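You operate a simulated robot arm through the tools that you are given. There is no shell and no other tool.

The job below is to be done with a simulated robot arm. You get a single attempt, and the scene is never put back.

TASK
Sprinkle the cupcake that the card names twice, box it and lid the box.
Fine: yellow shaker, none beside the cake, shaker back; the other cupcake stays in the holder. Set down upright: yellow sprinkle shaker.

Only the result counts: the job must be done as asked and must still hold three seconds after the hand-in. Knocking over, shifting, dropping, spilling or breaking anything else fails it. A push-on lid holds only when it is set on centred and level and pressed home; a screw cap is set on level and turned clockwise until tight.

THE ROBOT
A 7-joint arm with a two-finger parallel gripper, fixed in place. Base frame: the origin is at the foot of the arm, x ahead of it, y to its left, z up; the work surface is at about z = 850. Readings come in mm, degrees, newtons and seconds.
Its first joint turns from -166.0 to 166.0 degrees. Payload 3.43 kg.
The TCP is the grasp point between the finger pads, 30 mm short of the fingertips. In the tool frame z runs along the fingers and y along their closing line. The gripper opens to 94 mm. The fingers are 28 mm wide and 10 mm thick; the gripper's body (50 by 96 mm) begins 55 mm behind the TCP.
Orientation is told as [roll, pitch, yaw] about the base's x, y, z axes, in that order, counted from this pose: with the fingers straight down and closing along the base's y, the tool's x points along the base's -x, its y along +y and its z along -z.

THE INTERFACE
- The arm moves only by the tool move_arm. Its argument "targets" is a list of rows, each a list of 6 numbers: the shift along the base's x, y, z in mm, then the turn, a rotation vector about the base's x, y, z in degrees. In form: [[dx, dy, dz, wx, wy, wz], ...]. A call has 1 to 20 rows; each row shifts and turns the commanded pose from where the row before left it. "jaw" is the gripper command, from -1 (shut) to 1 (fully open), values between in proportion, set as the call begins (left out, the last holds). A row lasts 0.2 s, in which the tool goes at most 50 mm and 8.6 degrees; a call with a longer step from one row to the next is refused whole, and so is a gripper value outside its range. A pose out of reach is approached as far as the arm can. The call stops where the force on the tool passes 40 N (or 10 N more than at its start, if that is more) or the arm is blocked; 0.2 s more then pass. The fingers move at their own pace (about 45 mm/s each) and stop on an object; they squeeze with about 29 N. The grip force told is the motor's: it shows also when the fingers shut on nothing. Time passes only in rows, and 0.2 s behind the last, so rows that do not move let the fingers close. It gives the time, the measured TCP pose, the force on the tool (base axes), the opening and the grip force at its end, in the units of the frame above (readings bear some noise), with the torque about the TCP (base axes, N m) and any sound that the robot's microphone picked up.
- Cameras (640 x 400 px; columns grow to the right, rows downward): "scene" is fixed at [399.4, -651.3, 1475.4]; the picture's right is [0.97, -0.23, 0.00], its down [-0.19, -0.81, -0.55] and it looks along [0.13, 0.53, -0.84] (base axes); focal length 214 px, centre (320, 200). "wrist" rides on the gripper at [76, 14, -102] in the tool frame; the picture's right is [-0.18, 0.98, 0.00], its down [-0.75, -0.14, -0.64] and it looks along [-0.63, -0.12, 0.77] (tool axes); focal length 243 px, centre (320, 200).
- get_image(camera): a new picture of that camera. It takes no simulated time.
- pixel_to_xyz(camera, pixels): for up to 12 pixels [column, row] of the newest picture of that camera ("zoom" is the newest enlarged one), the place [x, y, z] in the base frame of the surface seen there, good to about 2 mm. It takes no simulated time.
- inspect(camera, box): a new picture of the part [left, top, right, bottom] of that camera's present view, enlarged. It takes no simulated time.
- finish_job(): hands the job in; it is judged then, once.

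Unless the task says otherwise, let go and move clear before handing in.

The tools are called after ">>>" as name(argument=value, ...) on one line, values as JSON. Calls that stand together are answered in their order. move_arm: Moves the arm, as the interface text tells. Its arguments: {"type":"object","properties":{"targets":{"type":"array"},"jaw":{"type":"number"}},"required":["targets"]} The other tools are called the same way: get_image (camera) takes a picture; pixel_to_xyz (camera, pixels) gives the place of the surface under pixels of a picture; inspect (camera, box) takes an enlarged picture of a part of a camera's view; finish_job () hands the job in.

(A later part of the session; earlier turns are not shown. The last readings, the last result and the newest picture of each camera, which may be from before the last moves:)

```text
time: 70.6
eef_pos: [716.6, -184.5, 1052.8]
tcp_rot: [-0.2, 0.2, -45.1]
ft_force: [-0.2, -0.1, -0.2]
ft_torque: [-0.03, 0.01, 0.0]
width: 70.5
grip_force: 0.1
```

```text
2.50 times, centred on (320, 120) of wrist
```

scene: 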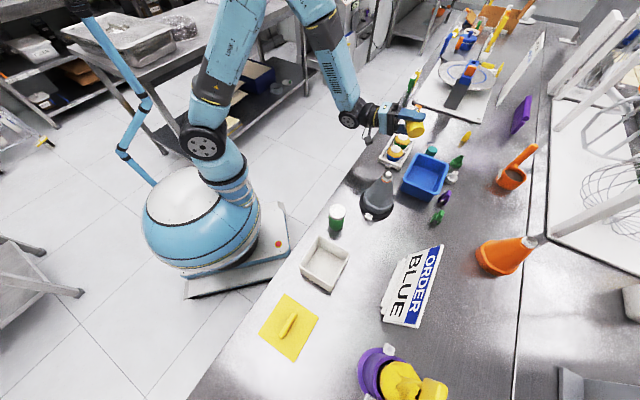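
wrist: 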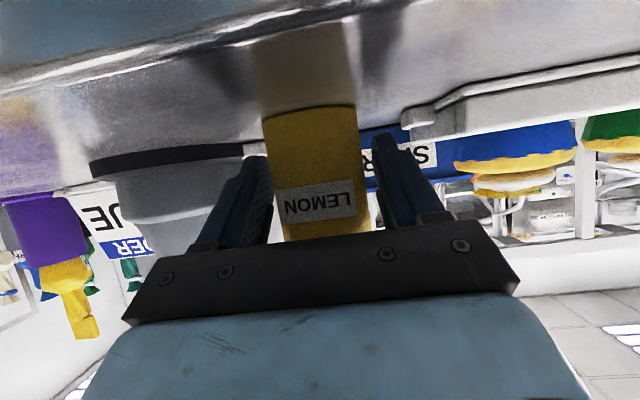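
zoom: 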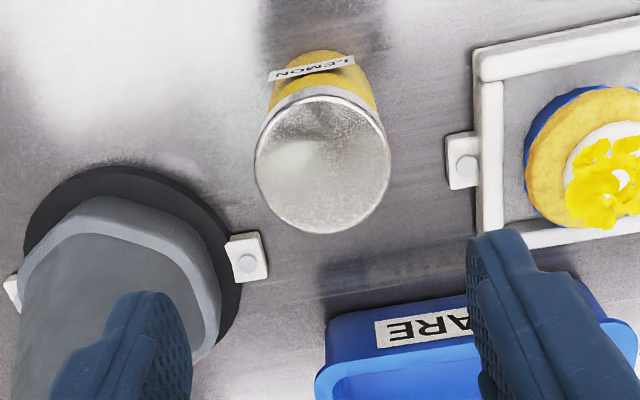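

>>> pixel_to_xyz(camera="zoom", pixels=[[259, 165], [388, 167], [321, 103], [323, 229], [323, 167], [272, 120], [375, 120], [275, 212], [378, 210]])

>>> inspect(camera="wrist", box=[370, 20, 570, 150])

```text
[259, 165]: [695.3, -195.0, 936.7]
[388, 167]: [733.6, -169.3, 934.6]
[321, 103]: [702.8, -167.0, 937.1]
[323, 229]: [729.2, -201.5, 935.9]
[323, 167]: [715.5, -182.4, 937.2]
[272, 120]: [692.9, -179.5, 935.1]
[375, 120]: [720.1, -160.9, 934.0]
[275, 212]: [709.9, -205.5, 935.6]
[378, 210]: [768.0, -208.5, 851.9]
```

```text
3.08 times, centred on (470, 85) of wrist
```

zoom: 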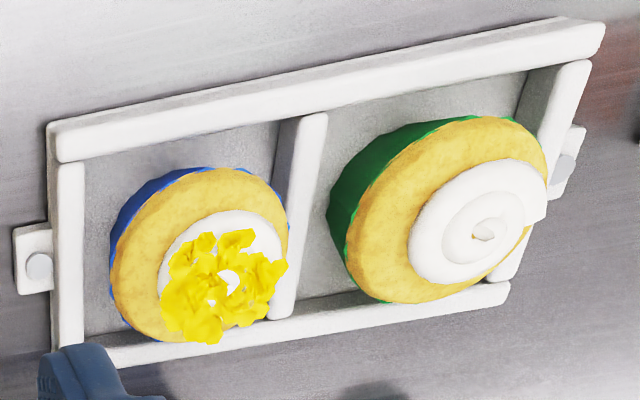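

The shaker is still at (715.5,-183.3), upright, and all the sprinkles sit on the frosting. I'll descend vertically on the shaker again for the top grip.

>>> move_arm(targets=[[-0.4, 0.9, -40, 0, 0, 0], [-0.4, 0.9, -40, 0, 0, 0], [0, 0, -40, 0, 0, 0], [0, 0, -20, 0, 0, 0], [0, 0, -11, 0, 0, 0], [0, 0, 0, 0, 0, 0]], jaw=0.42)

>>> get_image(camera="wrist")

```text
time: 72.0
eef_pos: [712.8, -183.9, 900.6]
tcp_rot: [-0.1, 0.2, -45.1]
ft_force: [0.3, -0.4, 0.1]
ft_torque: [0.0, 0.01, 0.01]
width: 66.8
grip_force: 0.0
```

```text
taken
```

wrist: 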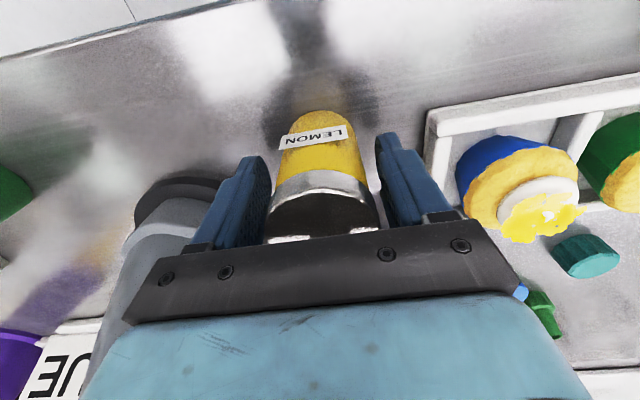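

The view is nearly identical to the earlier top grip. I'll close on the shaker.

>>> move_arm(targets=[[0, 0, 0, 0, 0, 0], [0, 0, 0, 0, 0, 0], [0, 0, 0, 0, 0, 0], [0, 0, 0, 0, 0, 0]], jaw=-1)

>>> get_image(camera="wrist")

```text
time: 73.0
eef_pos: [713.6, -184.5, 901.0]
tcp_rot: [-0.1, 0.2, -45.1]
ft_force: [-0.4, -0.5, 0.9]
ft_torque: [0.0, 0.0, -0.01]
width: 49.1
grip_force: 29.0
```

```text
taken
```

wrist: 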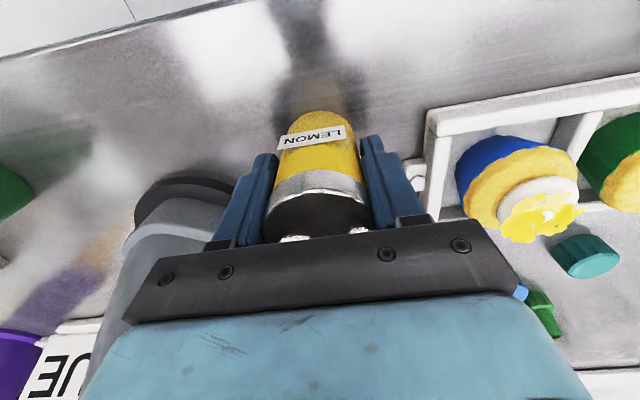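

The grip is the same as the first time (49 mm wide, label in the same place). I'll lift the shaker up and carry it back over the cone to its starting place.

>>> move_arm(targets=[[0, 0, 12, 0, 0, 0], [0, 0, 30, 0, 0, 0], [0, 0, 40, 0, 0, 0], [0, 0, 40, 0, 0, 0], [0, 0, 40, 0, 0, 0], [0, 0, 40, 0, 0, 0], [0, 0, 15, 0, 0, 0]])

>>> move_arm(targets=[[-13.2, -31.8, 0, 0, 0, 0], [-13.2, -31.8, 0, 0, 0, 0], [-13.2, -31.8, 0, 0, 0, 0], [-13.2, -31.8, 0, 0, 0, 0], [-13.2, -31.8, 0, 0, 0, 0], [-13.2, -31.8, 0, 0, 0, 0], [-13.2, -31.8, 0, 0, 0, 0], [-13.2, -31.8, 0, 0, 0, 0], [0, 0, 0, 0, 0, 0]])

>>> get_image(camera="scene")

>>> get_image(camera="wrist")

```text
time: 74.6
eef_pos: [715.4, -183.4, 1119.8]
tcp_rot: [-0.1, 0.3, -44.9]
ft_force: [0.9, -0.2, -0.1]
ft_torque: [0.01, -0.01, -0.01]
width: 49.2
grip_force: 28.9
```

```text
time: 76.6
eef_pos: [610.2, -436.6, 1117.7]
tcp_rot: [-0.1, 0.1, -45.1]
ft_force: [-0.4, -1.1, -0.4]
ft_torque: [-0.01, -0.01, 0.01]
width: 49.1
grip_force: 28.9
```

```text
taken
```

scene: 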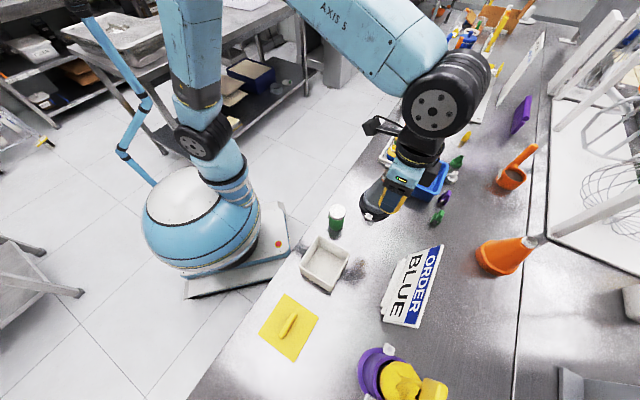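

```text
taken
```

wrist: 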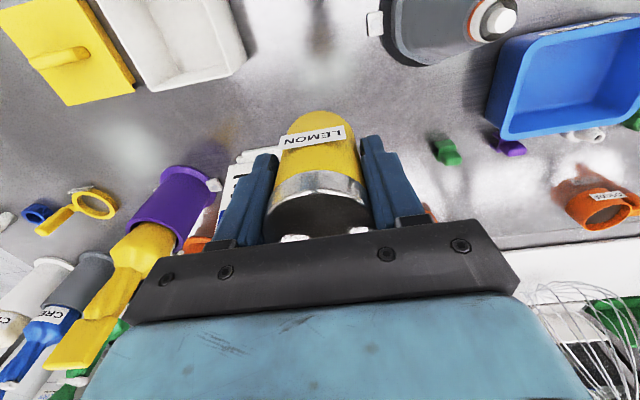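

I'm back above the starting place. From the summed commands it needs about (-1,-1.5) mm of correction, so I'll apply that and lower the shaker to just above the table.

>>> move_arm(targets=[[-0.5, -0.8, -40, 0, 0, 0], [-0.5, -0.7, -40, 0, 0, 0], [0, 0, -40, 0, 0, 0], [0, 0, -40, 0, 0, 0], [0, 0, -35, 0, 0, 0], [0, 0, -12, 0, 0, 0], [0, 0, -5, 0, 0, 0], [0, 0, 0, 0, 0, 0]])

>>> get_image(camera="wrist")

>>> inspect(camera="scene", box=[300, 140, 460, 260])

```text
time: 78.4
eef_pos: [607.9, -438.0, 905.8]
tcp_rot: [-0.1, 0.2, -45.2]
ft_force: [0.8, 0.2, -0.8]
ft_torque: [0.02, -0.01, 0.01]
width: 49.4
grip_force: 29.1
```

```text
taken
```

wrist: 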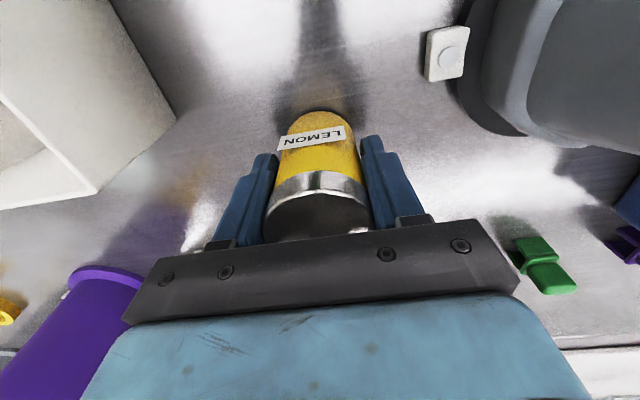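

```text
3.33 times, centred on (380, 200) of scene
```

zoom: 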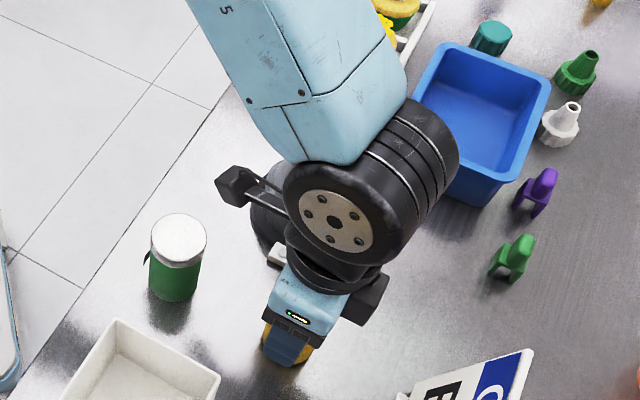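

The shaker hangs about 5 mm above its starting place, and the background lines up with the original picture. I'll lower it to contact in small steps.

>>> move_arm(targets=[[0, 0, -2.5, 0, 0, 0], [0, 0, -1.5, 0, 0, 0], [0, 0, -0.6, 0, 0, 0], [0, 0, 0, 0, 0, 0]])

```text
time: 79.4
eef_pos: [608.4, -438.6, 902.5]
tcp_rot: [0.0, 0.1, -45.1]
ft_force: [0.1, 0.2, -0.9]
ft_torque: [0.01, 0.01, -0.02]
width: 49.1
grip_force: 29.4
```

>>> move_arm(targets=[[0, 0, -0.5, 0, 0, 0], [0, 0, -0.5, 0, 0, 0], [0, 0, 0, 0, 0, 0]])

```text
time: 80.2
eef_pos: [607.1, -438.5, 902.0]
tcp_rot: [0.0, 0.1, -45.1]
ft_force: [-0.8, 3.4, 13.5]
ft_torque: [0.28, 0.03, 0.01]
width: 49.2
grip_force: 29.2
```

The shaker is in contact at z≈902 (13 N). I'll ease up slightly and release it.

>>> move_arm(targets=[[0, 0, 0.4, 0, 0, 0], [0, 0, 0, 0, 0, 0]])

>>> move_arm(targets=[[0, 0, 0, 0, 0, 0], [0, 0, 0, 0, 0, 0], [0, 0, 0, 0, 0, 0]], jaw=0.5)

>>> get_image(camera="wrist")

```text
time: 80.8
eef_pos: [608.8, -437.9, 901.2]
tcp_rot: [-0.1, 0.1, -45.1]
ft_force: [0.2, 0.6, 12.8]
ft_torque: [0.11, -0.09, 0.01]
width: 49.2
grip_force: 29.2
```

```text
time: 81.6
eef_pos: [608.2, -437.6, 901.1]
tcp_rot: [-0.1, 0.3, -45.1]
ft_force: [0.6, 0.9, -0.1]
ft_torque: [-0.02, 0.05, -0.03]
width: 70.5
grip_force: 0.1
```

```text
taken
```

wrist: 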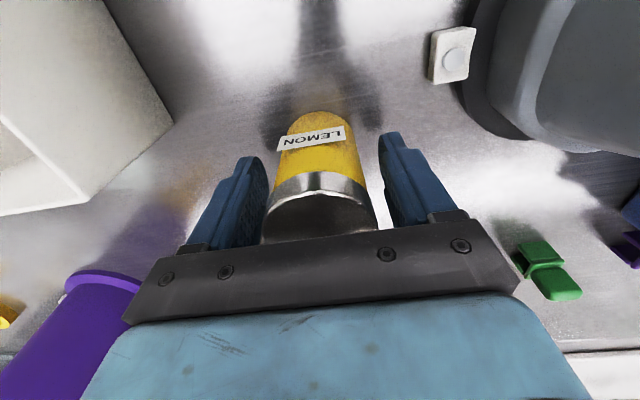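

The picture nearly matches the one before the first grip. I'll rise straight up and verify the shaker's final place.

>>> move_arm(targets=[[0, 0, 20, 0, 0, 0], [0, 0, 40, 0, 0, 0], [0, 0, 48, 0, 0, 0], [0, 0, 48, 0, 0, 0], [0, 0, 48, 0, 0, 0], [0, 0, 46, 0, 0, 0]])

>>> inspect(camera="wrist", box=[270, 20, 370, 120])

>>> pixel_to_xyz(camera="zoom", pixels=[[252, 235], [401, 230], [325, 157], [328, 316], [325, 235]])

```text
time: 83.0
eef_pos: [608.5, -439.6, 1151.7]
tcp_rot: [-0.1, 0.1, -45.2]
ft_force: [0.5, -0.8, -1.7]
ft_torque: [0.01, 0.04, 0.01]
width: 70.4
grip_force: 0.1
```

```text
4.00 times, centred on (320, 70) of wrist
```

zoom: 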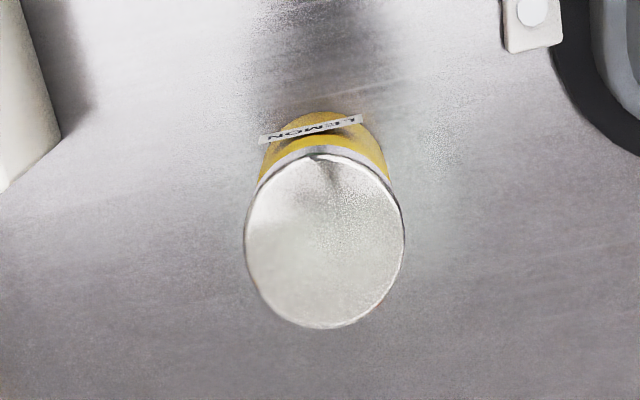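

```text
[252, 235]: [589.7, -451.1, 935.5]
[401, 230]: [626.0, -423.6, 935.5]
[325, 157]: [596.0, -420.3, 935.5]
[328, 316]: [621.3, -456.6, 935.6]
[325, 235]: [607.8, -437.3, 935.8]
```

The shaker is back within about a millimetre of its original place. Next I'll view the box from close above to measure its opening precisely.

>>> move_arm(targets=[[-40.3, 7.2, -10, 0, 0, 0], [-40.3, 7.2, -10, 0, 0, 0], [-40.3, 7.2, -10, 0, 0, 0], [-40.3, 7.2, -10, 0, 0, 0], [-40.3, 7.2, -10, 0, 0, 0], [-40.3, 7.2, -10, 0, 0, 0], [0, 0, 0, 0, 0, 0]])

>>> get_image(camera="wrist")

```text
time: 84.6
eef_pos: [366.0, -395.9, 1091.1]
tcp_rot: [-0.1, 0.2, -45.0]
ft_force: [-0.3, 1.1, 0.3]
ft_torque: [0.0, -0.01, -0.01]
width: 70.5
grip_force: 0.1
```

```text
taken
```

wrist: 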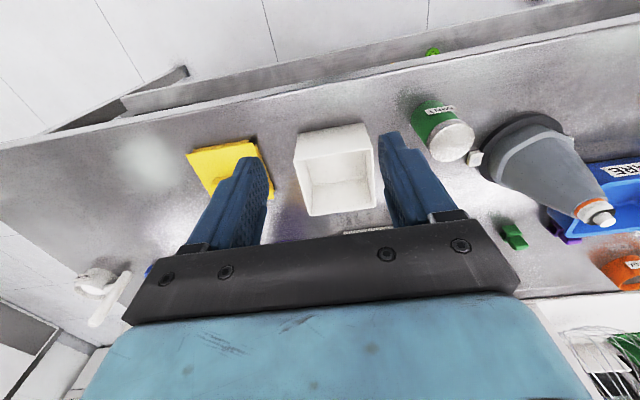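

>>> inspect(camera="wrist", box=[275, 110, 395, 225])

```text
3.48 times, centred on (335, 168) of wrist
```

zoom: 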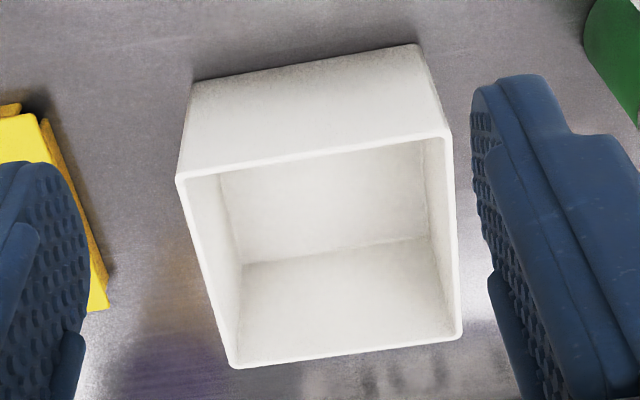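

The box's rim is clear here, with outer corners near (177,178), (450,136), (461,337) and (231,367). I'll measure the rim and inner walls.

>>> pixel_to_xyz(camera="zoom", pixels=[[180, 179], [449, 136], [460, 336], [232, 366], [315, 157], [456, 240], [345, 350], [205, 270], [330, 300], [250, 275], [435, 250], [330, 220]])

>>> pixel_to_xyz(camera="zoom", pixels=[[178, 180], [451, 135], [462, 337], [230, 367], [203, 265], [210, 265], [217, 265], [452, 240], [446, 240], [345, 355], [345, 346], [340, 153]])

```text
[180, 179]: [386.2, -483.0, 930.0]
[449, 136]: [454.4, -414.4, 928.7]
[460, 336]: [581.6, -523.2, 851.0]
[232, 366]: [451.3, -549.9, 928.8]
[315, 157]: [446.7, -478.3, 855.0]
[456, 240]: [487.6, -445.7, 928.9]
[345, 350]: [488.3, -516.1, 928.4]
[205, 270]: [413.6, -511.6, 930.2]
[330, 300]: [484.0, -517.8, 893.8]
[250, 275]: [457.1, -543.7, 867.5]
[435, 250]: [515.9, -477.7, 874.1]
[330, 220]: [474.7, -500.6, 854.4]
```

```text
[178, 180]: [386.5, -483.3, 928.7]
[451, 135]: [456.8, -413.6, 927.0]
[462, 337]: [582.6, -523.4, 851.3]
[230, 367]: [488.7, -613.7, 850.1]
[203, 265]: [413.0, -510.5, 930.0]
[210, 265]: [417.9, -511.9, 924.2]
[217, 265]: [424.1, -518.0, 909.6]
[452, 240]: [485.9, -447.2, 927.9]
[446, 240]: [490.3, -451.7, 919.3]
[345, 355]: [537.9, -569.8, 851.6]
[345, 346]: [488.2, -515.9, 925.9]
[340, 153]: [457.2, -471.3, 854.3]
```

The box is about 96 mm square outside, centred at (452.7,-482), with its rim at z≈929.5 and floor at 854.5. I'll now move over the blue cake with yaw 0, so the fingers close across the box's diagonal later.

>>> move_arm(targets=[[41, 24.3, 0, 0, 0, 4.1], [41, 24.3, 0, 0, 0, 4.1], [41, 24.3, 0, 0, 0, 4.1], [41, 24.3, 0, 0, 0, 4.1], [41, 24.3, 0, 0, 0, 4.1], [41, 24.3, 0, 0, 0, 4.1], [41, 24.3, 0, 0, 0, 4.1], [41, 24.3, 0, 0, 0, 4.1], [41, 24.3, 0, 0, 0, 4.1], [41, 24.3, 0, 0, 0, 4.1], [41, 24.3, 0, 0, 0, 4.0], [0, 0, 0, 0, 0, 0]])

>>> get_image(camera="wrist")

```text
time: 87.2
eef_pos: [817.7, -127.4, 1089.2]
tcp_rot: [-0.1, 0.2, 0.0]
ft_force: [0.6, 0.7, 0.1]
ft_torque: [-0.01, -0.02, -0.01]
width: 70.7
grip_force: 0.1
```

```text
taken
```

wrist: 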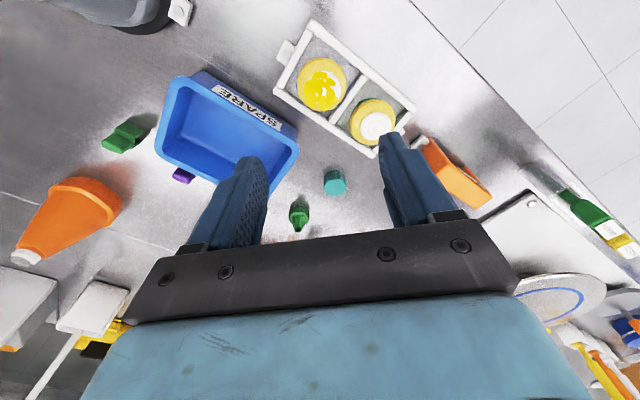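

>>> inspect(camera="wrist", box=[265, 10, 435, 160])

```text
2.67 times, centred on (350, 85) of wrist
```

zoom: 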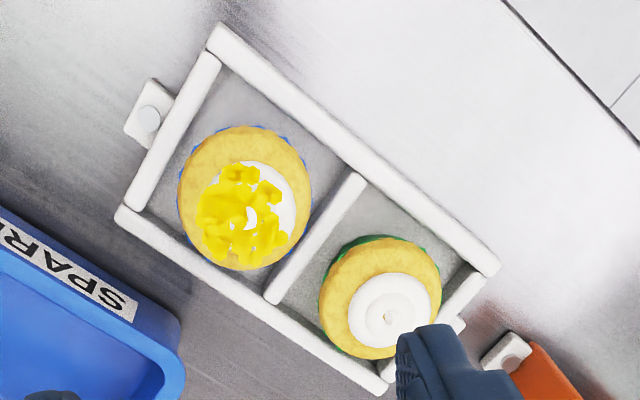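

The blue cake's crown is clear at zoom (245,198). I'll measure its edge points to fix the centre, along with the walls.

>>> pixel_to_xyz(camera="zoom", pixels=[[182, 195], [308, 195], [245, 130], [245, 266], [200, 150], [290, 243], [290, 150], [200, 243], [250, 215], [160, 150], [350, 110], [300, 255]])

>>> pixel_to_xyz(camera="zoom", pixels=[[220, 170], [250, 170], [280, 200], [270, 250], [220, 245], [210, 200], [240, 240], [262, 230], [190, 210], [330, 300], [440, 270], [388, 318]])

```text
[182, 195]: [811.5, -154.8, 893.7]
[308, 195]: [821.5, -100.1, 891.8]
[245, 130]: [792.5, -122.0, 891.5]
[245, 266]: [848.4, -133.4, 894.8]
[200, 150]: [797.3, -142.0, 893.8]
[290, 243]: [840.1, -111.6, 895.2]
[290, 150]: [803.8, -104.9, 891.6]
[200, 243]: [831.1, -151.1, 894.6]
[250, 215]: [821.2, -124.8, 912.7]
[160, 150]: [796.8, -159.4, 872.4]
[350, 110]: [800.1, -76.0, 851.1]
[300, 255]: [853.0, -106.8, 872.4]
```

```text
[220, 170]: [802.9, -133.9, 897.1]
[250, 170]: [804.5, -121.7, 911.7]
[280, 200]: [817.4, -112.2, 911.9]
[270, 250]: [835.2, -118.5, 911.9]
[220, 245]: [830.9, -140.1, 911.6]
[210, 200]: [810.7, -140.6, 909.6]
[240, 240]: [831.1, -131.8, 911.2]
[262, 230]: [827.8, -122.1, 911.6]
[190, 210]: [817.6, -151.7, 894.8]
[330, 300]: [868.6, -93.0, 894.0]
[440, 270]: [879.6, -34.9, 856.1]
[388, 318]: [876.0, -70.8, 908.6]
```

The cake's centre is (818,-127.7) with a crown radius of 28 mm, matching the current TCP to within a millimetre. I'll descend to z≈965 and check the fingers' clearance.

>>> move_arm(targets=[[0.2, -0.2, -40, 0, 0, 0], [0, 0, -40, 0, 0, 0], [0, 0, -44, 0, 0, 0], [0, 0, 0, 0, 0, 0]])

>>> get_image(camera="wrist")

>>> inspect(camera="scene", box=[350, 90, 450, 190])

```text
time: 88.2
eef_pos: [817.4, -128.0, 968.1]
tcp_rot: [-0.1, 0.2, 0.0]
ft_force: [-0.1, 0.5, -0.1]
ft_torque: [0.03, -0.04, 0.02]
width: 70.4
grip_force: 0.1
```

```text
taken
```

wrist: 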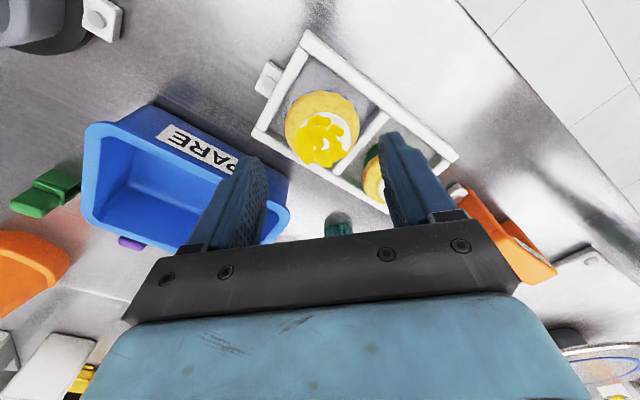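

```text
4.00 times, centred on (400, 140) of scene
```

zoom: 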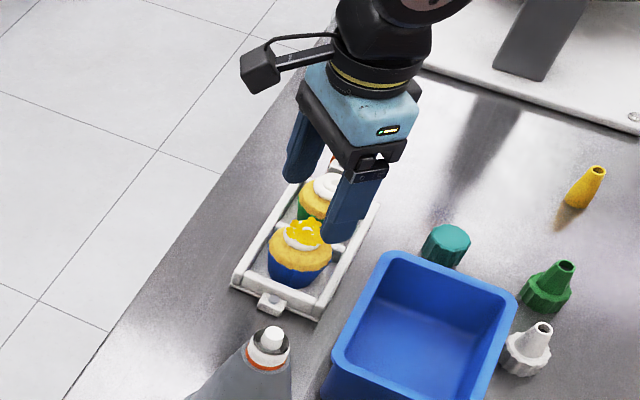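

The cake is centred between the fingers at (322,125). I'll descend in steps to z≈907, keeping the fingertips just above the holder walls.

>>> move_arm(targets=[[0.3, 0, -24, 0, 0, 0], [0.2, 0, -20, 0, 0, 0], [0, 0, -12, 0, 0, 0], [0, 0, -4.5, 0, 0, 0], [0, 0, 0, 0, 0, 0]])

>>> get_image(camera="wrist")

>>> inspect(camera="scene", box=[370, 110, 430, 170])

```text
time: 89.4
eef_pos: [816.4, -128.2, 905.7]
tcp_rot: [0.0, 0.2, -0.1]
ft_force: [-0.6, 0.2, -0.1]
ft_torque: [-0.03, -0.02, 0.02]
width: 70.2
grip_force: 0.1
```

```text
taken
```

wrist: 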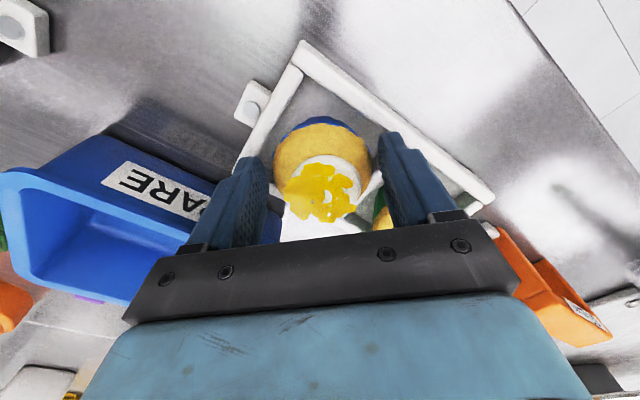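

```text
6.67 times, centred on (400, 140) of scene
```

zoom: 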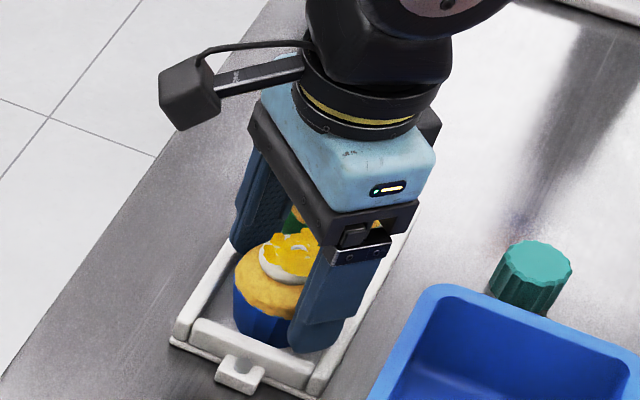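

The fingers straddle the crown without touching the walls. I'll close on the cake.

>>> move_arm(targets=[[0, 0, 0, 0, 0, 0], [0, 0, 0, 0, 0, 0], [0, 0, 0, 0, 0, 0], [0, 0, 0, 0, 0, 0]], jaw=0.0)

>>> get_image(camera="wrist")

>>> inspect(camera="scene", box=[370, 110, 430, 170])

```text
time: 90.4
eef_pos: [817.4, -128.8, 905.8]
tcp_rot: [-0.1, 0.2, -0.2]
ft_force: [-0.5, -0.6, 0.2]
ft_torque: [-0.04, 0.04, -0.02]
width: 56.6
grip_force: 28.7
```

```text
taken
```

wrist: 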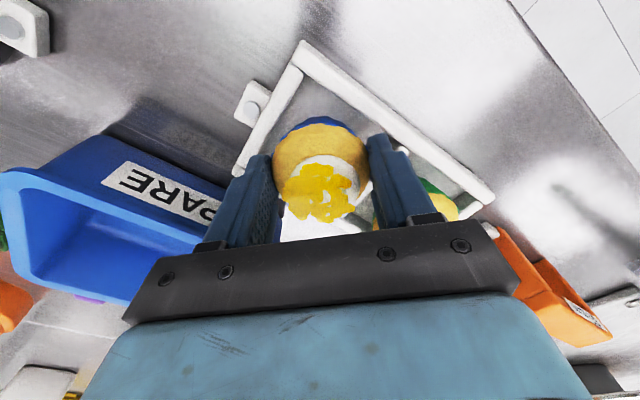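

```text
6.67 times, centred on (400, 140) of scene
```

zoom: 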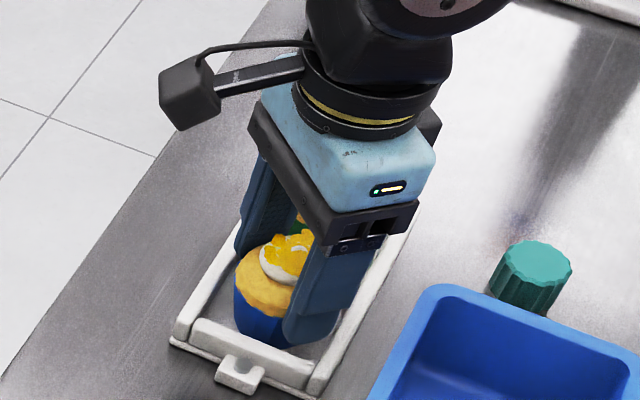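

The cake is gripped at 56.6 mm with 29 N. I'll lift it slowly out of the holder.

>>> move_arm(targets=[[0, 0, 3, 0, 0, 0], [0, 0, 6, 0, 0, 0], [0, 0, 8, 0, 0, 0], [0, 0, 10, 0, 0, 0], [0, 0, 10, 0, 0, 0], [0, 0, 10, 0, 0, 0]])

>>> get_image(camera="wrist")

>>> inspect(camera="scene", box=[370, 90, 430, 170])

```text
time: 91.8
eef_pos: [817.4, -127.9, 955.0]
tcp_rot: [-0.1, 0.2, -0.1]
ft_force: [0.3, 0.3, -1.8]
ft_torque: [0.0, 0.0, -0.02]
width: 57.0
grip_force: 29.0
```

```text
taken
```

wrist: 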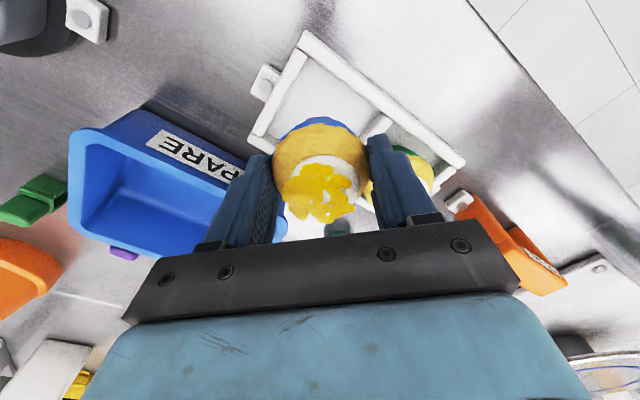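

```text
5.00 times, centred on (400, 130) of scene
```

zoom: 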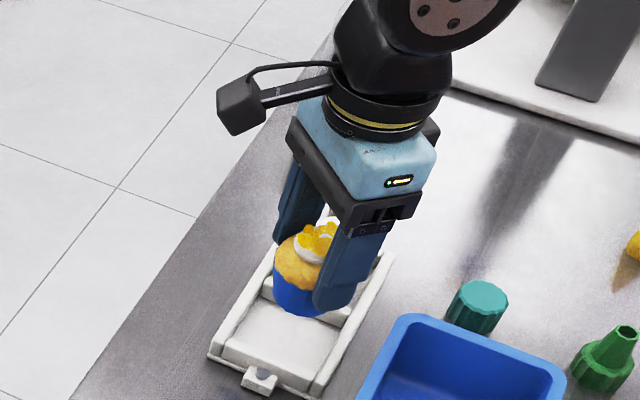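

The cake came straight up and the other cupcake hasn't moved. I'll raise it well above the cone and carry it over to the box.

>>> move_arm(targets=[[0, 0, 25, 0, 0, 0], [0, 0, 35, 0, 0, 0], [0, 0, 35, 0, 0, 0], [0, 0, 35, 0, 0, 0], [0, 0, 25, 0, 0, 0], [0, 0, 0, 0, 0, 0]])

>>> move_arm(targets=[[-15, -14.6, 0, 0, 0, 0], [-25, -24.3, 0, 0, 0, 0], [-28, -27.2, 0, 0, 0, 0], [-28, -27.2, 0, 0, 0, 0], [-28, -27.2, 0, 0, 0, 0], [-28, -27.2, 0, 0, 0, 0], [-28, -27.2, 0, 0, 0, 0], [-28, -27.2, 0, 0, 0, 0], [-28, -27.2, 0, 0, 0, 0], [-28, -27.2, 0, 0, 0, 0], [-28, -27.2, 0, 0, 0, 0], [-28, -27.2, 0, 0, 0, 0], [-25, -24.3, 0, 0, 0, 0], [-20.4, -19, 0, 0, 0, 0], [0, 0, 0, 0, 0, 0]])

>>> get_image(camera="wrist")

>>> get_image(camera="scene")

```text
time: 93.2
eef_pos: [817.2, -128.6, 1109.2]
tcp_rot: [-0.1, 0.3, -0.1]
ft_force: [0.2, 0.3, -1.0]
ft_torque: [0.0, -0.02, -0.01]
width: 57.0
grip_force: 28.9
```

```text
time: 96.4
eef_pos: [451.2, -482.2, 1109.1]
tcp_rot: [-0.1, 0.2, -0.1]
ft_force: [-0.2, 0.3, -0.1]
ft_torque: [0.01, 0.01, 0.0]
width: 57.0
grip_force: 28.6
```

```text
taken
```

wrist: 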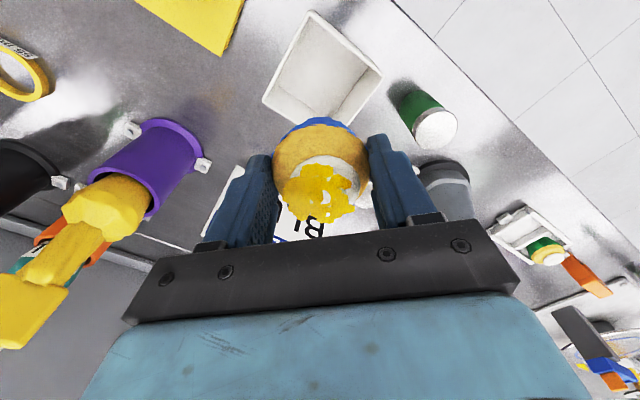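

```text
taken
```

scene: 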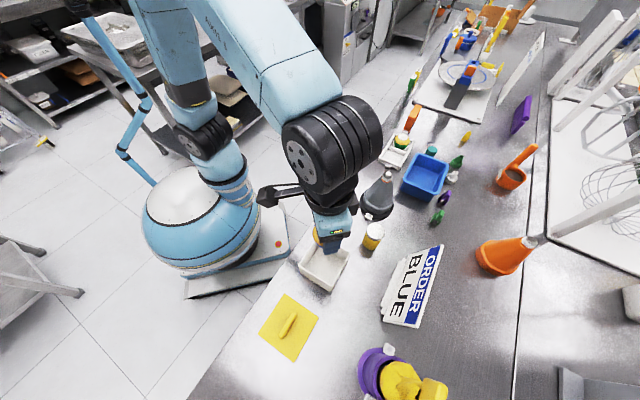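

The box's rim is visible past the cake, with corners near (312,11), (382,73) and (263,98). I'll measure them again from here to centre the drop.

>>> inspect(camera="wrist", box=[245, 0, 405, 140])

```text
2.86 times, centred on (325, 70) of wrist
```

zoom: 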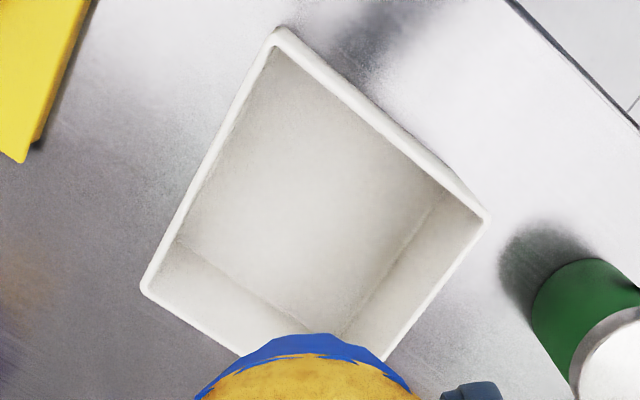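

>>> pixel_to_xyz(camera="zoom", pixels=[[279, 33], [484, 215], [145, 287], [382, 118], [212, 158], [440, 275], [190, 325], [275, 55], [465, 208], [165, 280], [375, 130], [222, 165]])

```text
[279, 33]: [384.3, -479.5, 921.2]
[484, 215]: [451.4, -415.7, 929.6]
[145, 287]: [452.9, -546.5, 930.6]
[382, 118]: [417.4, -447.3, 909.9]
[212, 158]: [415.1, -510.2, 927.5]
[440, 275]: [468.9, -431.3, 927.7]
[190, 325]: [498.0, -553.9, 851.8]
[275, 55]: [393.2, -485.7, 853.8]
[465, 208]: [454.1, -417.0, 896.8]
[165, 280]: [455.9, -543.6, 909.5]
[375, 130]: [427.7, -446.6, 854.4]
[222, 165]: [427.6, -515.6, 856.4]
```

The box centre measures (452.5,-481.5), so the cake is aligned to within a millimetre. I'll lower it to just above the rim and check.

>>> move_arm(targets=[[0.5, 0.4, -35, 0, 0, 0], [0, 0, -35, 0, 0, 0], [0, 0, -30, 0, 0, 0], [0, 0, -20, 0, 0, 0], [0, 0, 0, 0, 0, 0]])

>>> get_image(camera="wrist")

>>> inspect(camera="scene", box=[260, 180, 380, 310])

```text
time: 97.6
eef_pos: [452.0, -481.9, 989.1]
tcp_rot: [-0.1, 0.2, -0.1]
ft_force: [-0.6, 0.1, -0.5]
ft_torque: [-0.04, -0.01, 0.02]
width: 56.7
grip_force: 28.9
```

```text
taken
```

wrist: 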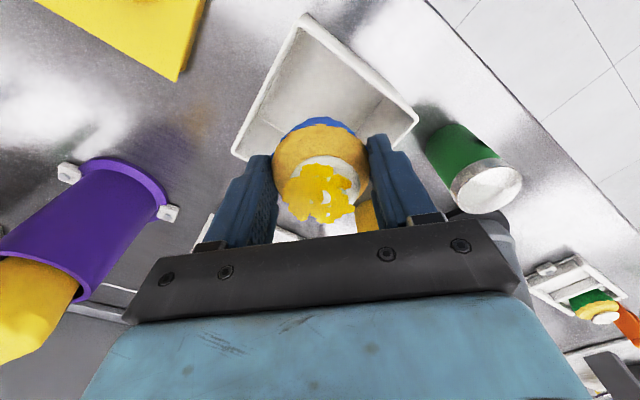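

```text
3.08 times, centred on (320, 245) of scene
```

zoom: 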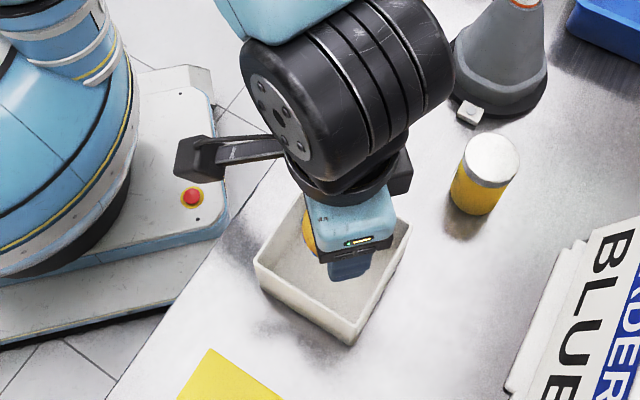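

The cake is centred over the opening. I'll lower it inside in moderate steps, stopping above the floor.

>>> move_arm(targets=[[0, 0, -18, 0, 0, 0], [0, 0, -18, 0, 0, 0], [0, 0, -18, 0, 0, 0], [0, 0, -14, 0, 0, 0], [0, 0, -8, 0, 0, 0], [0, 0, 0, 0, 0, 0]])

>>> get_image(camera="wrist")

```text
time: 99.0
eef_pos: [452.6, -482.6, 912.8]
tcp_rot: [-0.1, 0.2, -0.1]
ft_force: [-0.6, 0.3, -0.2]
ft_torque: [0.01, 0.02, 0.01]
width: 56.8
grip_force: 29.1
```

```text
taken
```

wrist: 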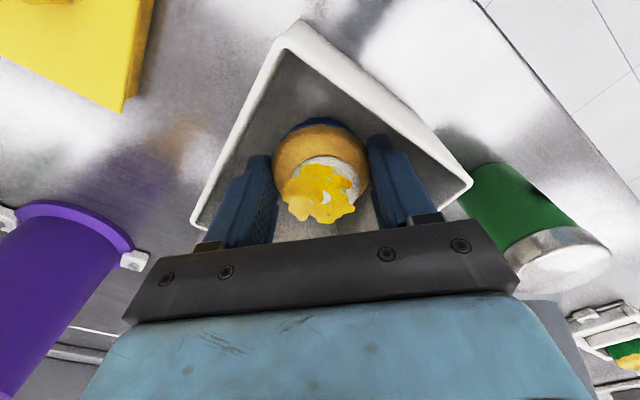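

The fingers sit evenly inside the box with no contact force. I'll lower gently until the cake touches the floor.

>>> move_arm(targets=[[0, 0, -3, 0, 0, 0], [0, 0, -2, 0, 0, 0], [0, 0, -1, 0, 0, 0], [0, 0, 0, 0, 0, 0]])

```text
time: 100.0
eef_pos: [452.6, -482.7, 907.7]
tcp_rot: [-0.2, 0.2, -0.2]
ft_force: [0.7, -0.3, -0.9]
ft_torque: [0.02, -0.03, -0.05]
width: 56.9
grip_force: 28.6
```

>>> move_arm(targets=[[0, 0, -1, 0, 0, 0], [0, 0, -0.7, 0, 0, 0], [0, 0, -0.7, 0, 0, 0], [0, 0, 0, 0, 0, 0]])

```text
time: 101.0
eef_pos: [453.1, -483.2, 904.7]
tcp_rot: [-0.1, 0.2, 0.0]
ft_force: [-0.2, 0.2, 12.1]
ft_torque: [0.04, 0.03, 0.01]
width: 57.1
grip_force: 28.5
```

The cake rests on the box floor (12 N). I'll open the fingers just enough to free it.

>>> move_arm(targets=[[0, 0, 0.3, 0, 0, 0], [0, 0, 0, 0, 0, 0], [0, 0, 0, 0, 0, 0]], jaw=0.37)

>>> get_image(camera="wrist")

```text
time: 101.8
eef_pos: [452.5, -482.1, 904.5]
tcp_rot: [-0.1, 0.1, -0.1]
ft_force: [-0.8, 0.7, -0.1]
ft_torque: [0.0, 0.01, -0.01]
width: 64.3
grip_force: 0.1
```

```text
taken
```

wrist: 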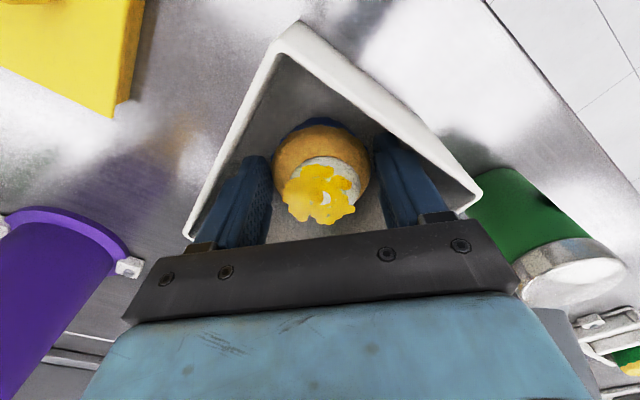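

The cake is released and stands in the box. I'll rise straight up out of the box slowly, then look.

>>> move_arm(targets=[[0, 0, 8, 0, 0, 0], [0, 0, 15, 0, 0, 0], [0, 0, 20, 0, 0, 0], [0, 0, 30, 0, 0, 0], [0, 0, 40, 0, 0, 0], [0, 0, 45, 0, 0, 0], [0, 0, 45, 0, 0, 0], [0, 0, 0, 0, 0, 0]])

>>> inspect(camera="wrist", box=[245, 0, 405, 140])

>>> get_image(camera="scene")

```text
time: 103.6
eef_pos: [452.6, -482.2, 1107.5]
tcp_rot: [-0.1, 0.3, -0.2]
ft_force: [0.3, 0.1, -0.3]
ft_torque: [0.02, -0.02, 0.02]
width: 64.3
grip_force: 0.0
```

```text
2.86 times, centred on (325, 70) of wrist
```

zoom: 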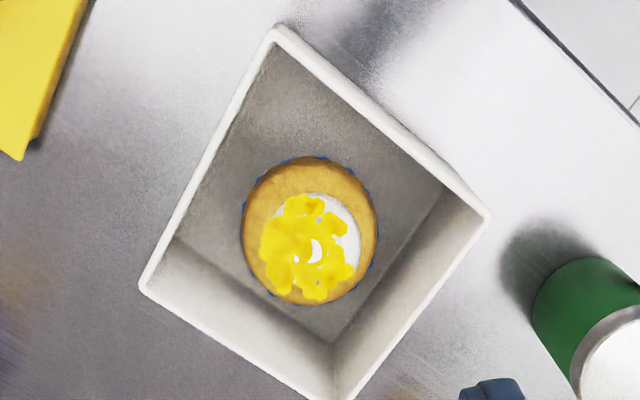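

```text
taken
```

scene: 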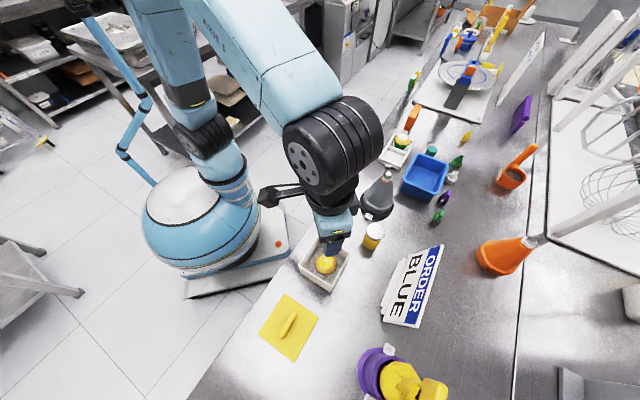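

The cake with its sprinkles stands centred in the box. I'll measure the box's four rim corners from this view for the lid placement.

>>> pixel_to_xyz(camera="zoom", pixels=[[281, 33], [484, 215], [146, 285], [340, 396], [382, 121], [212, 158], [415, 300], [240, 341], [280, 38], [479, 216], [150, 284], [318, 240]])

>>> inspect(camera="wrist", box=[280, 70, 400, 190])

```text
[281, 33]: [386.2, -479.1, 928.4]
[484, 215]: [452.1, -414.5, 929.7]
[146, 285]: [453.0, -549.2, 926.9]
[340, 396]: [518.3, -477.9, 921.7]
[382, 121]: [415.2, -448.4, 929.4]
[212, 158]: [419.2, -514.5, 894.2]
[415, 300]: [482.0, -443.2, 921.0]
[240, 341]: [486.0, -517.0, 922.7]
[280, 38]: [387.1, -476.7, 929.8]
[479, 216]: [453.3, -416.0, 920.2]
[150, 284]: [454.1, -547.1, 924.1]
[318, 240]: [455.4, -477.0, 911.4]
```

```text
3.33 times, centred on (340, 130) of wrist
```

zoom: 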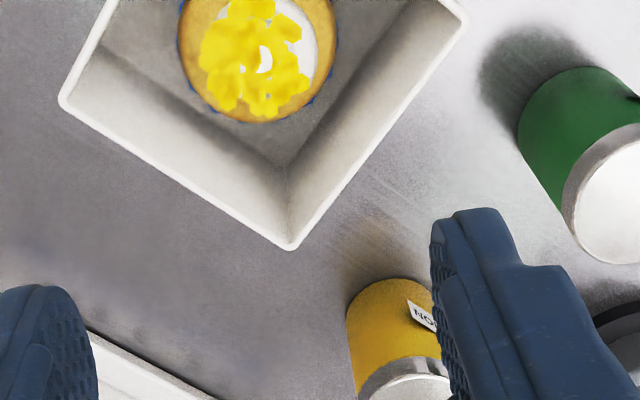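

The bottom rim corner is at (292,247) in this zoom; I'll measure it and some rim edge points.

>>> pixel_to_xyz(camera="zoom", pixels=[[292, 245], [293, 240], [180, 178], [380, 128], [64, 98], [464, 18], [120, 140], [240, 213], [420, 75], [330, 195]])

```text
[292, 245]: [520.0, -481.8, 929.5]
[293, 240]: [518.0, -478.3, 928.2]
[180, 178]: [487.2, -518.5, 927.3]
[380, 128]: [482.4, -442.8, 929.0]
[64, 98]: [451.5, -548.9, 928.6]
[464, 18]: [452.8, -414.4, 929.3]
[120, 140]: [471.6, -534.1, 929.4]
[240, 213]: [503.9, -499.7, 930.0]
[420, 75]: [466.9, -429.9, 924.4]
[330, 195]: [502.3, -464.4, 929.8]
```

The box's centre is (452.6,-481.8) with its edges at 45°. Now I'll move above the lid at (333,-603), turning the tool to yaw +45° so the fingers close across the handle.

>>> move_arm(targets=[[-20, -20.1, -2, 0, 0, 7.5], [-20, -20.1, -2, 0, 0, 7.5], [-20, -20.1, -2, 0, 0, 7.5], [-20, -20.1, -2, 0, 0, 7.5], [-20, -20.1, -2, 0, 0, 7.5], [-20, -20.1, -2, 0, 0, 7.6], [0, 0, 0, 0, 0, 0]])

>>> get_image(camera="wrist")

>>> get_image(camera="scene")

```text
time: 105.2
eef_pos: [332.4, -603.3, 1096.1]
tcp_rot: [0.0, 0.2, 45.1]
ft_force: [0.1, -0.1, 0.5]
ft_torque: [-0.04, 0.0, 0.01]
width: 64.3
grip_force: 0.0
```

```text
taken
```

wrist: 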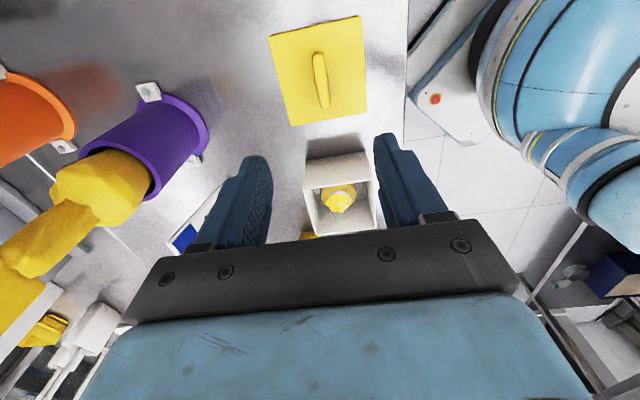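

```text
taken
```

scene: 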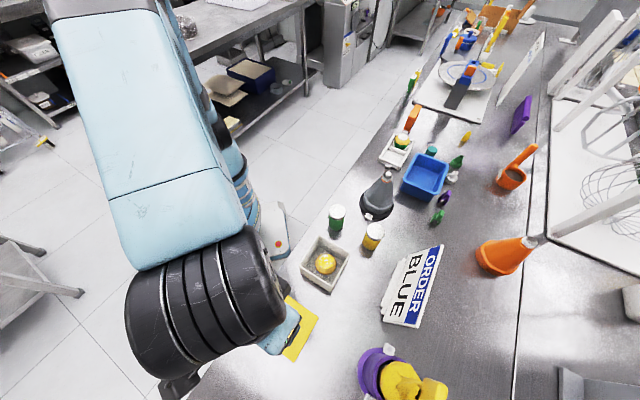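

>>> inspect(camera="wrist", box=[250, 5, 390, 135])

```text
3.08 times, centred on (320, 70) of wrist
```

zoom: 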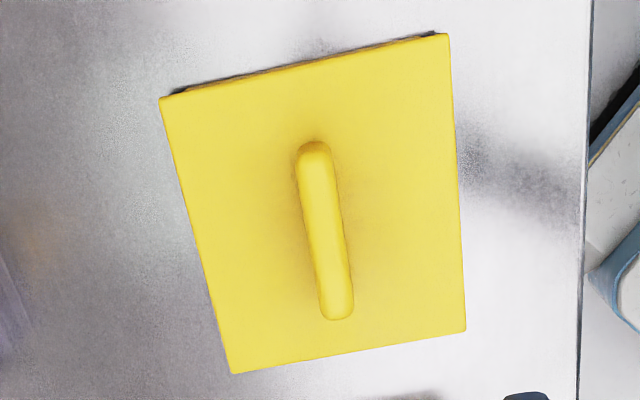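

The lid and its handle are clear in this view, with corners near (163,98), (447,36), (464,331) and (233,372). I'll measure the corners, edges and handle.

>>> pixel_to_xyz(camera="zoom", pixels=[[164, 100], [446, 38], [463, 329], [234, 370], [313, 148], [340, 312], [325, 230], [305, 230], [345, 230], [198, 230], [455, 180], [348, 350]])

>>> pixel_to_xyz(camera="zoom", pixels=[[305, 69], [182, 160], [216, 300], [450, 100], [460, 270], [290, 361], [410, 339], [305, 170], [327, 170], [325, 300], [347, 300], [370, 54]])

```text
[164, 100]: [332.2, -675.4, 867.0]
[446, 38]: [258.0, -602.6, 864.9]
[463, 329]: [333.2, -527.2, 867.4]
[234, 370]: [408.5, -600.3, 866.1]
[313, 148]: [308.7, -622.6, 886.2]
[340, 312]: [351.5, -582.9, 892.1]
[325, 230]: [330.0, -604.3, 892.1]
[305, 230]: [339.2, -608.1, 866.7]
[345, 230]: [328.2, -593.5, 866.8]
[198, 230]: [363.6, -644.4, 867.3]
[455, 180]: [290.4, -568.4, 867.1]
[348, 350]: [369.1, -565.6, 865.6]
```

```text
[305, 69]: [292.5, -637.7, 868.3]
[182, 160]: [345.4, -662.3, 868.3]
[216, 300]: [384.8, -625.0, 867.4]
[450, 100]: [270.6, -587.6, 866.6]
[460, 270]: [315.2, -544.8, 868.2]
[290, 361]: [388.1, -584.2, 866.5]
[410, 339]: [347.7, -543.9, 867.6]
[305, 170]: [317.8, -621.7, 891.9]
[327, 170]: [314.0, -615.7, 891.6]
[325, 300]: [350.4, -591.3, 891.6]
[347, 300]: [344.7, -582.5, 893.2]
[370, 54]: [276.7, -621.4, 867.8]
```

The lid is about 104 mm square, centred near (332.8,-602.3), with its handle along 45° and topping out at z≈893. I'll descend over the handle to z≈935 and check.

>>> move_arm(targets=[[0.2, 0.5, -40, 0, 0, 0], [0.2, 0.5, -40, 0, 0, 0], [0, 0, -40, 0, 0, 0], [0, 0, -40, 0, 0, 0], [0, 0, 0, 0, 0, 0]], jaw=0.0)

>>> get_image(camera="wrist")

```text
time: 106.4
eef_pos: [334.9, -601.5, 935.6]
tcp_rot: [0.0, 0.2, 45.0]
ft_force: [-0.6, 0.7, -0.2]
ft_torque: [0.01, 0.0, -0.01]
width: 47.2
grip_force: 0.1
```

```text
taken
```

wrist: 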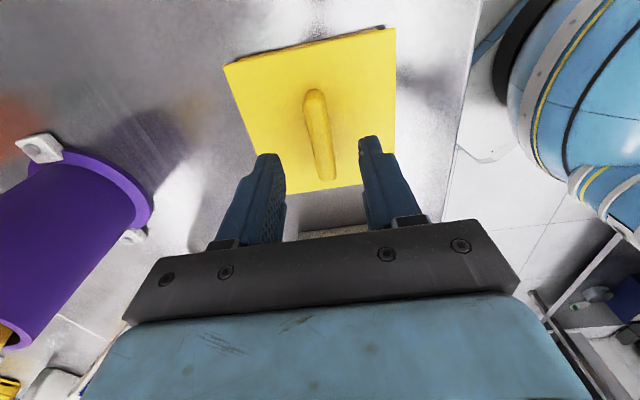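

The handle at (320,135) is centred between the fingers. I'll go down to z≈902 with the fingertips just above the lid plate.

>>> move_arm(targets=[[-0.5, -0.3, -14, 0, 0, 0], [0, 0, -10, 0, 0, 0], [0, 0, -6, 0, 0, 0], [0, 0, -3.5, 0, 0, 0], [0, 0, 0, 0, 0, 0]])

>>> get_image(camera="wrist")

```text
time: 107.6
eef_pos: [333.7, -600.6, 902.4]
tcp_rot: [-0.1, 0.2, 45.0]
ft_force: [0.4, -0.5, 0.1]
ft_torque: [-0.03, 0.04, 0.0]
width: 47.0
grip_force: 0.0
```

```text
taken
```

wrist: 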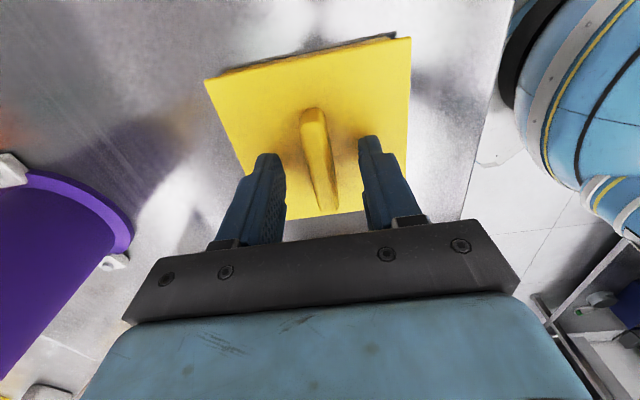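

The fingers straddle the handle with clearance above the plate. I'll nudge 1 mm along the handle and close.

>>> move_arm(targets=[[-0.7, -0.7, 0, 0, 0, 0], [0, 0, 0, 0, 0, 0]])

>>> move_arm(targets=[[0, 0, 0, 0, 0, 0], [0, 0, 0, 0, 0, 0], [0, 0, 0, 0, 0, 0], [0, 0, 0, 0, 0, 0], [0, 0, 0, 0, 0, 0]], jaw=-1)

>>> get_image(camera="wrist")

```text
time: 108.2
eef_pos: [331.7, -602.1, 900.7]
tcp_rot: [0.0, 0.2, 45.0]
ft_force: [0.8, -0.3, -0.3]
ft_torque: [-0.02, 0.06, 0.01]
width: 46.8
grip_force: 0.0
```

```text
time: 109.4
eef_pos: [331.9, -601.4, 902.5]
tcp_rot: [0.0, 0.2, 45.0]
ft_force: [0.9, 0.4, 0.3]
ft_torque: [-0.03, -0.01, 0.0]
width: 12.5
grip_force: 29.4
```

```text
taken
```

wrist: 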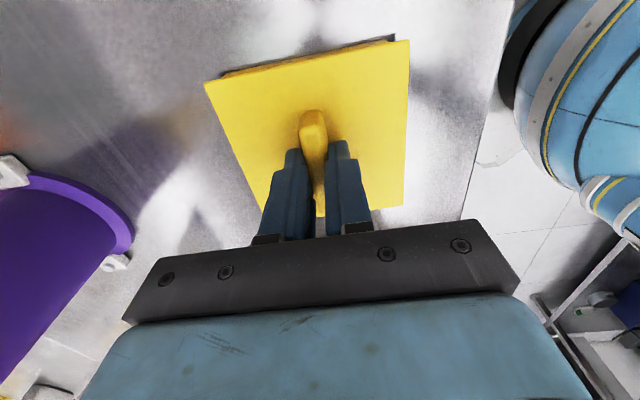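

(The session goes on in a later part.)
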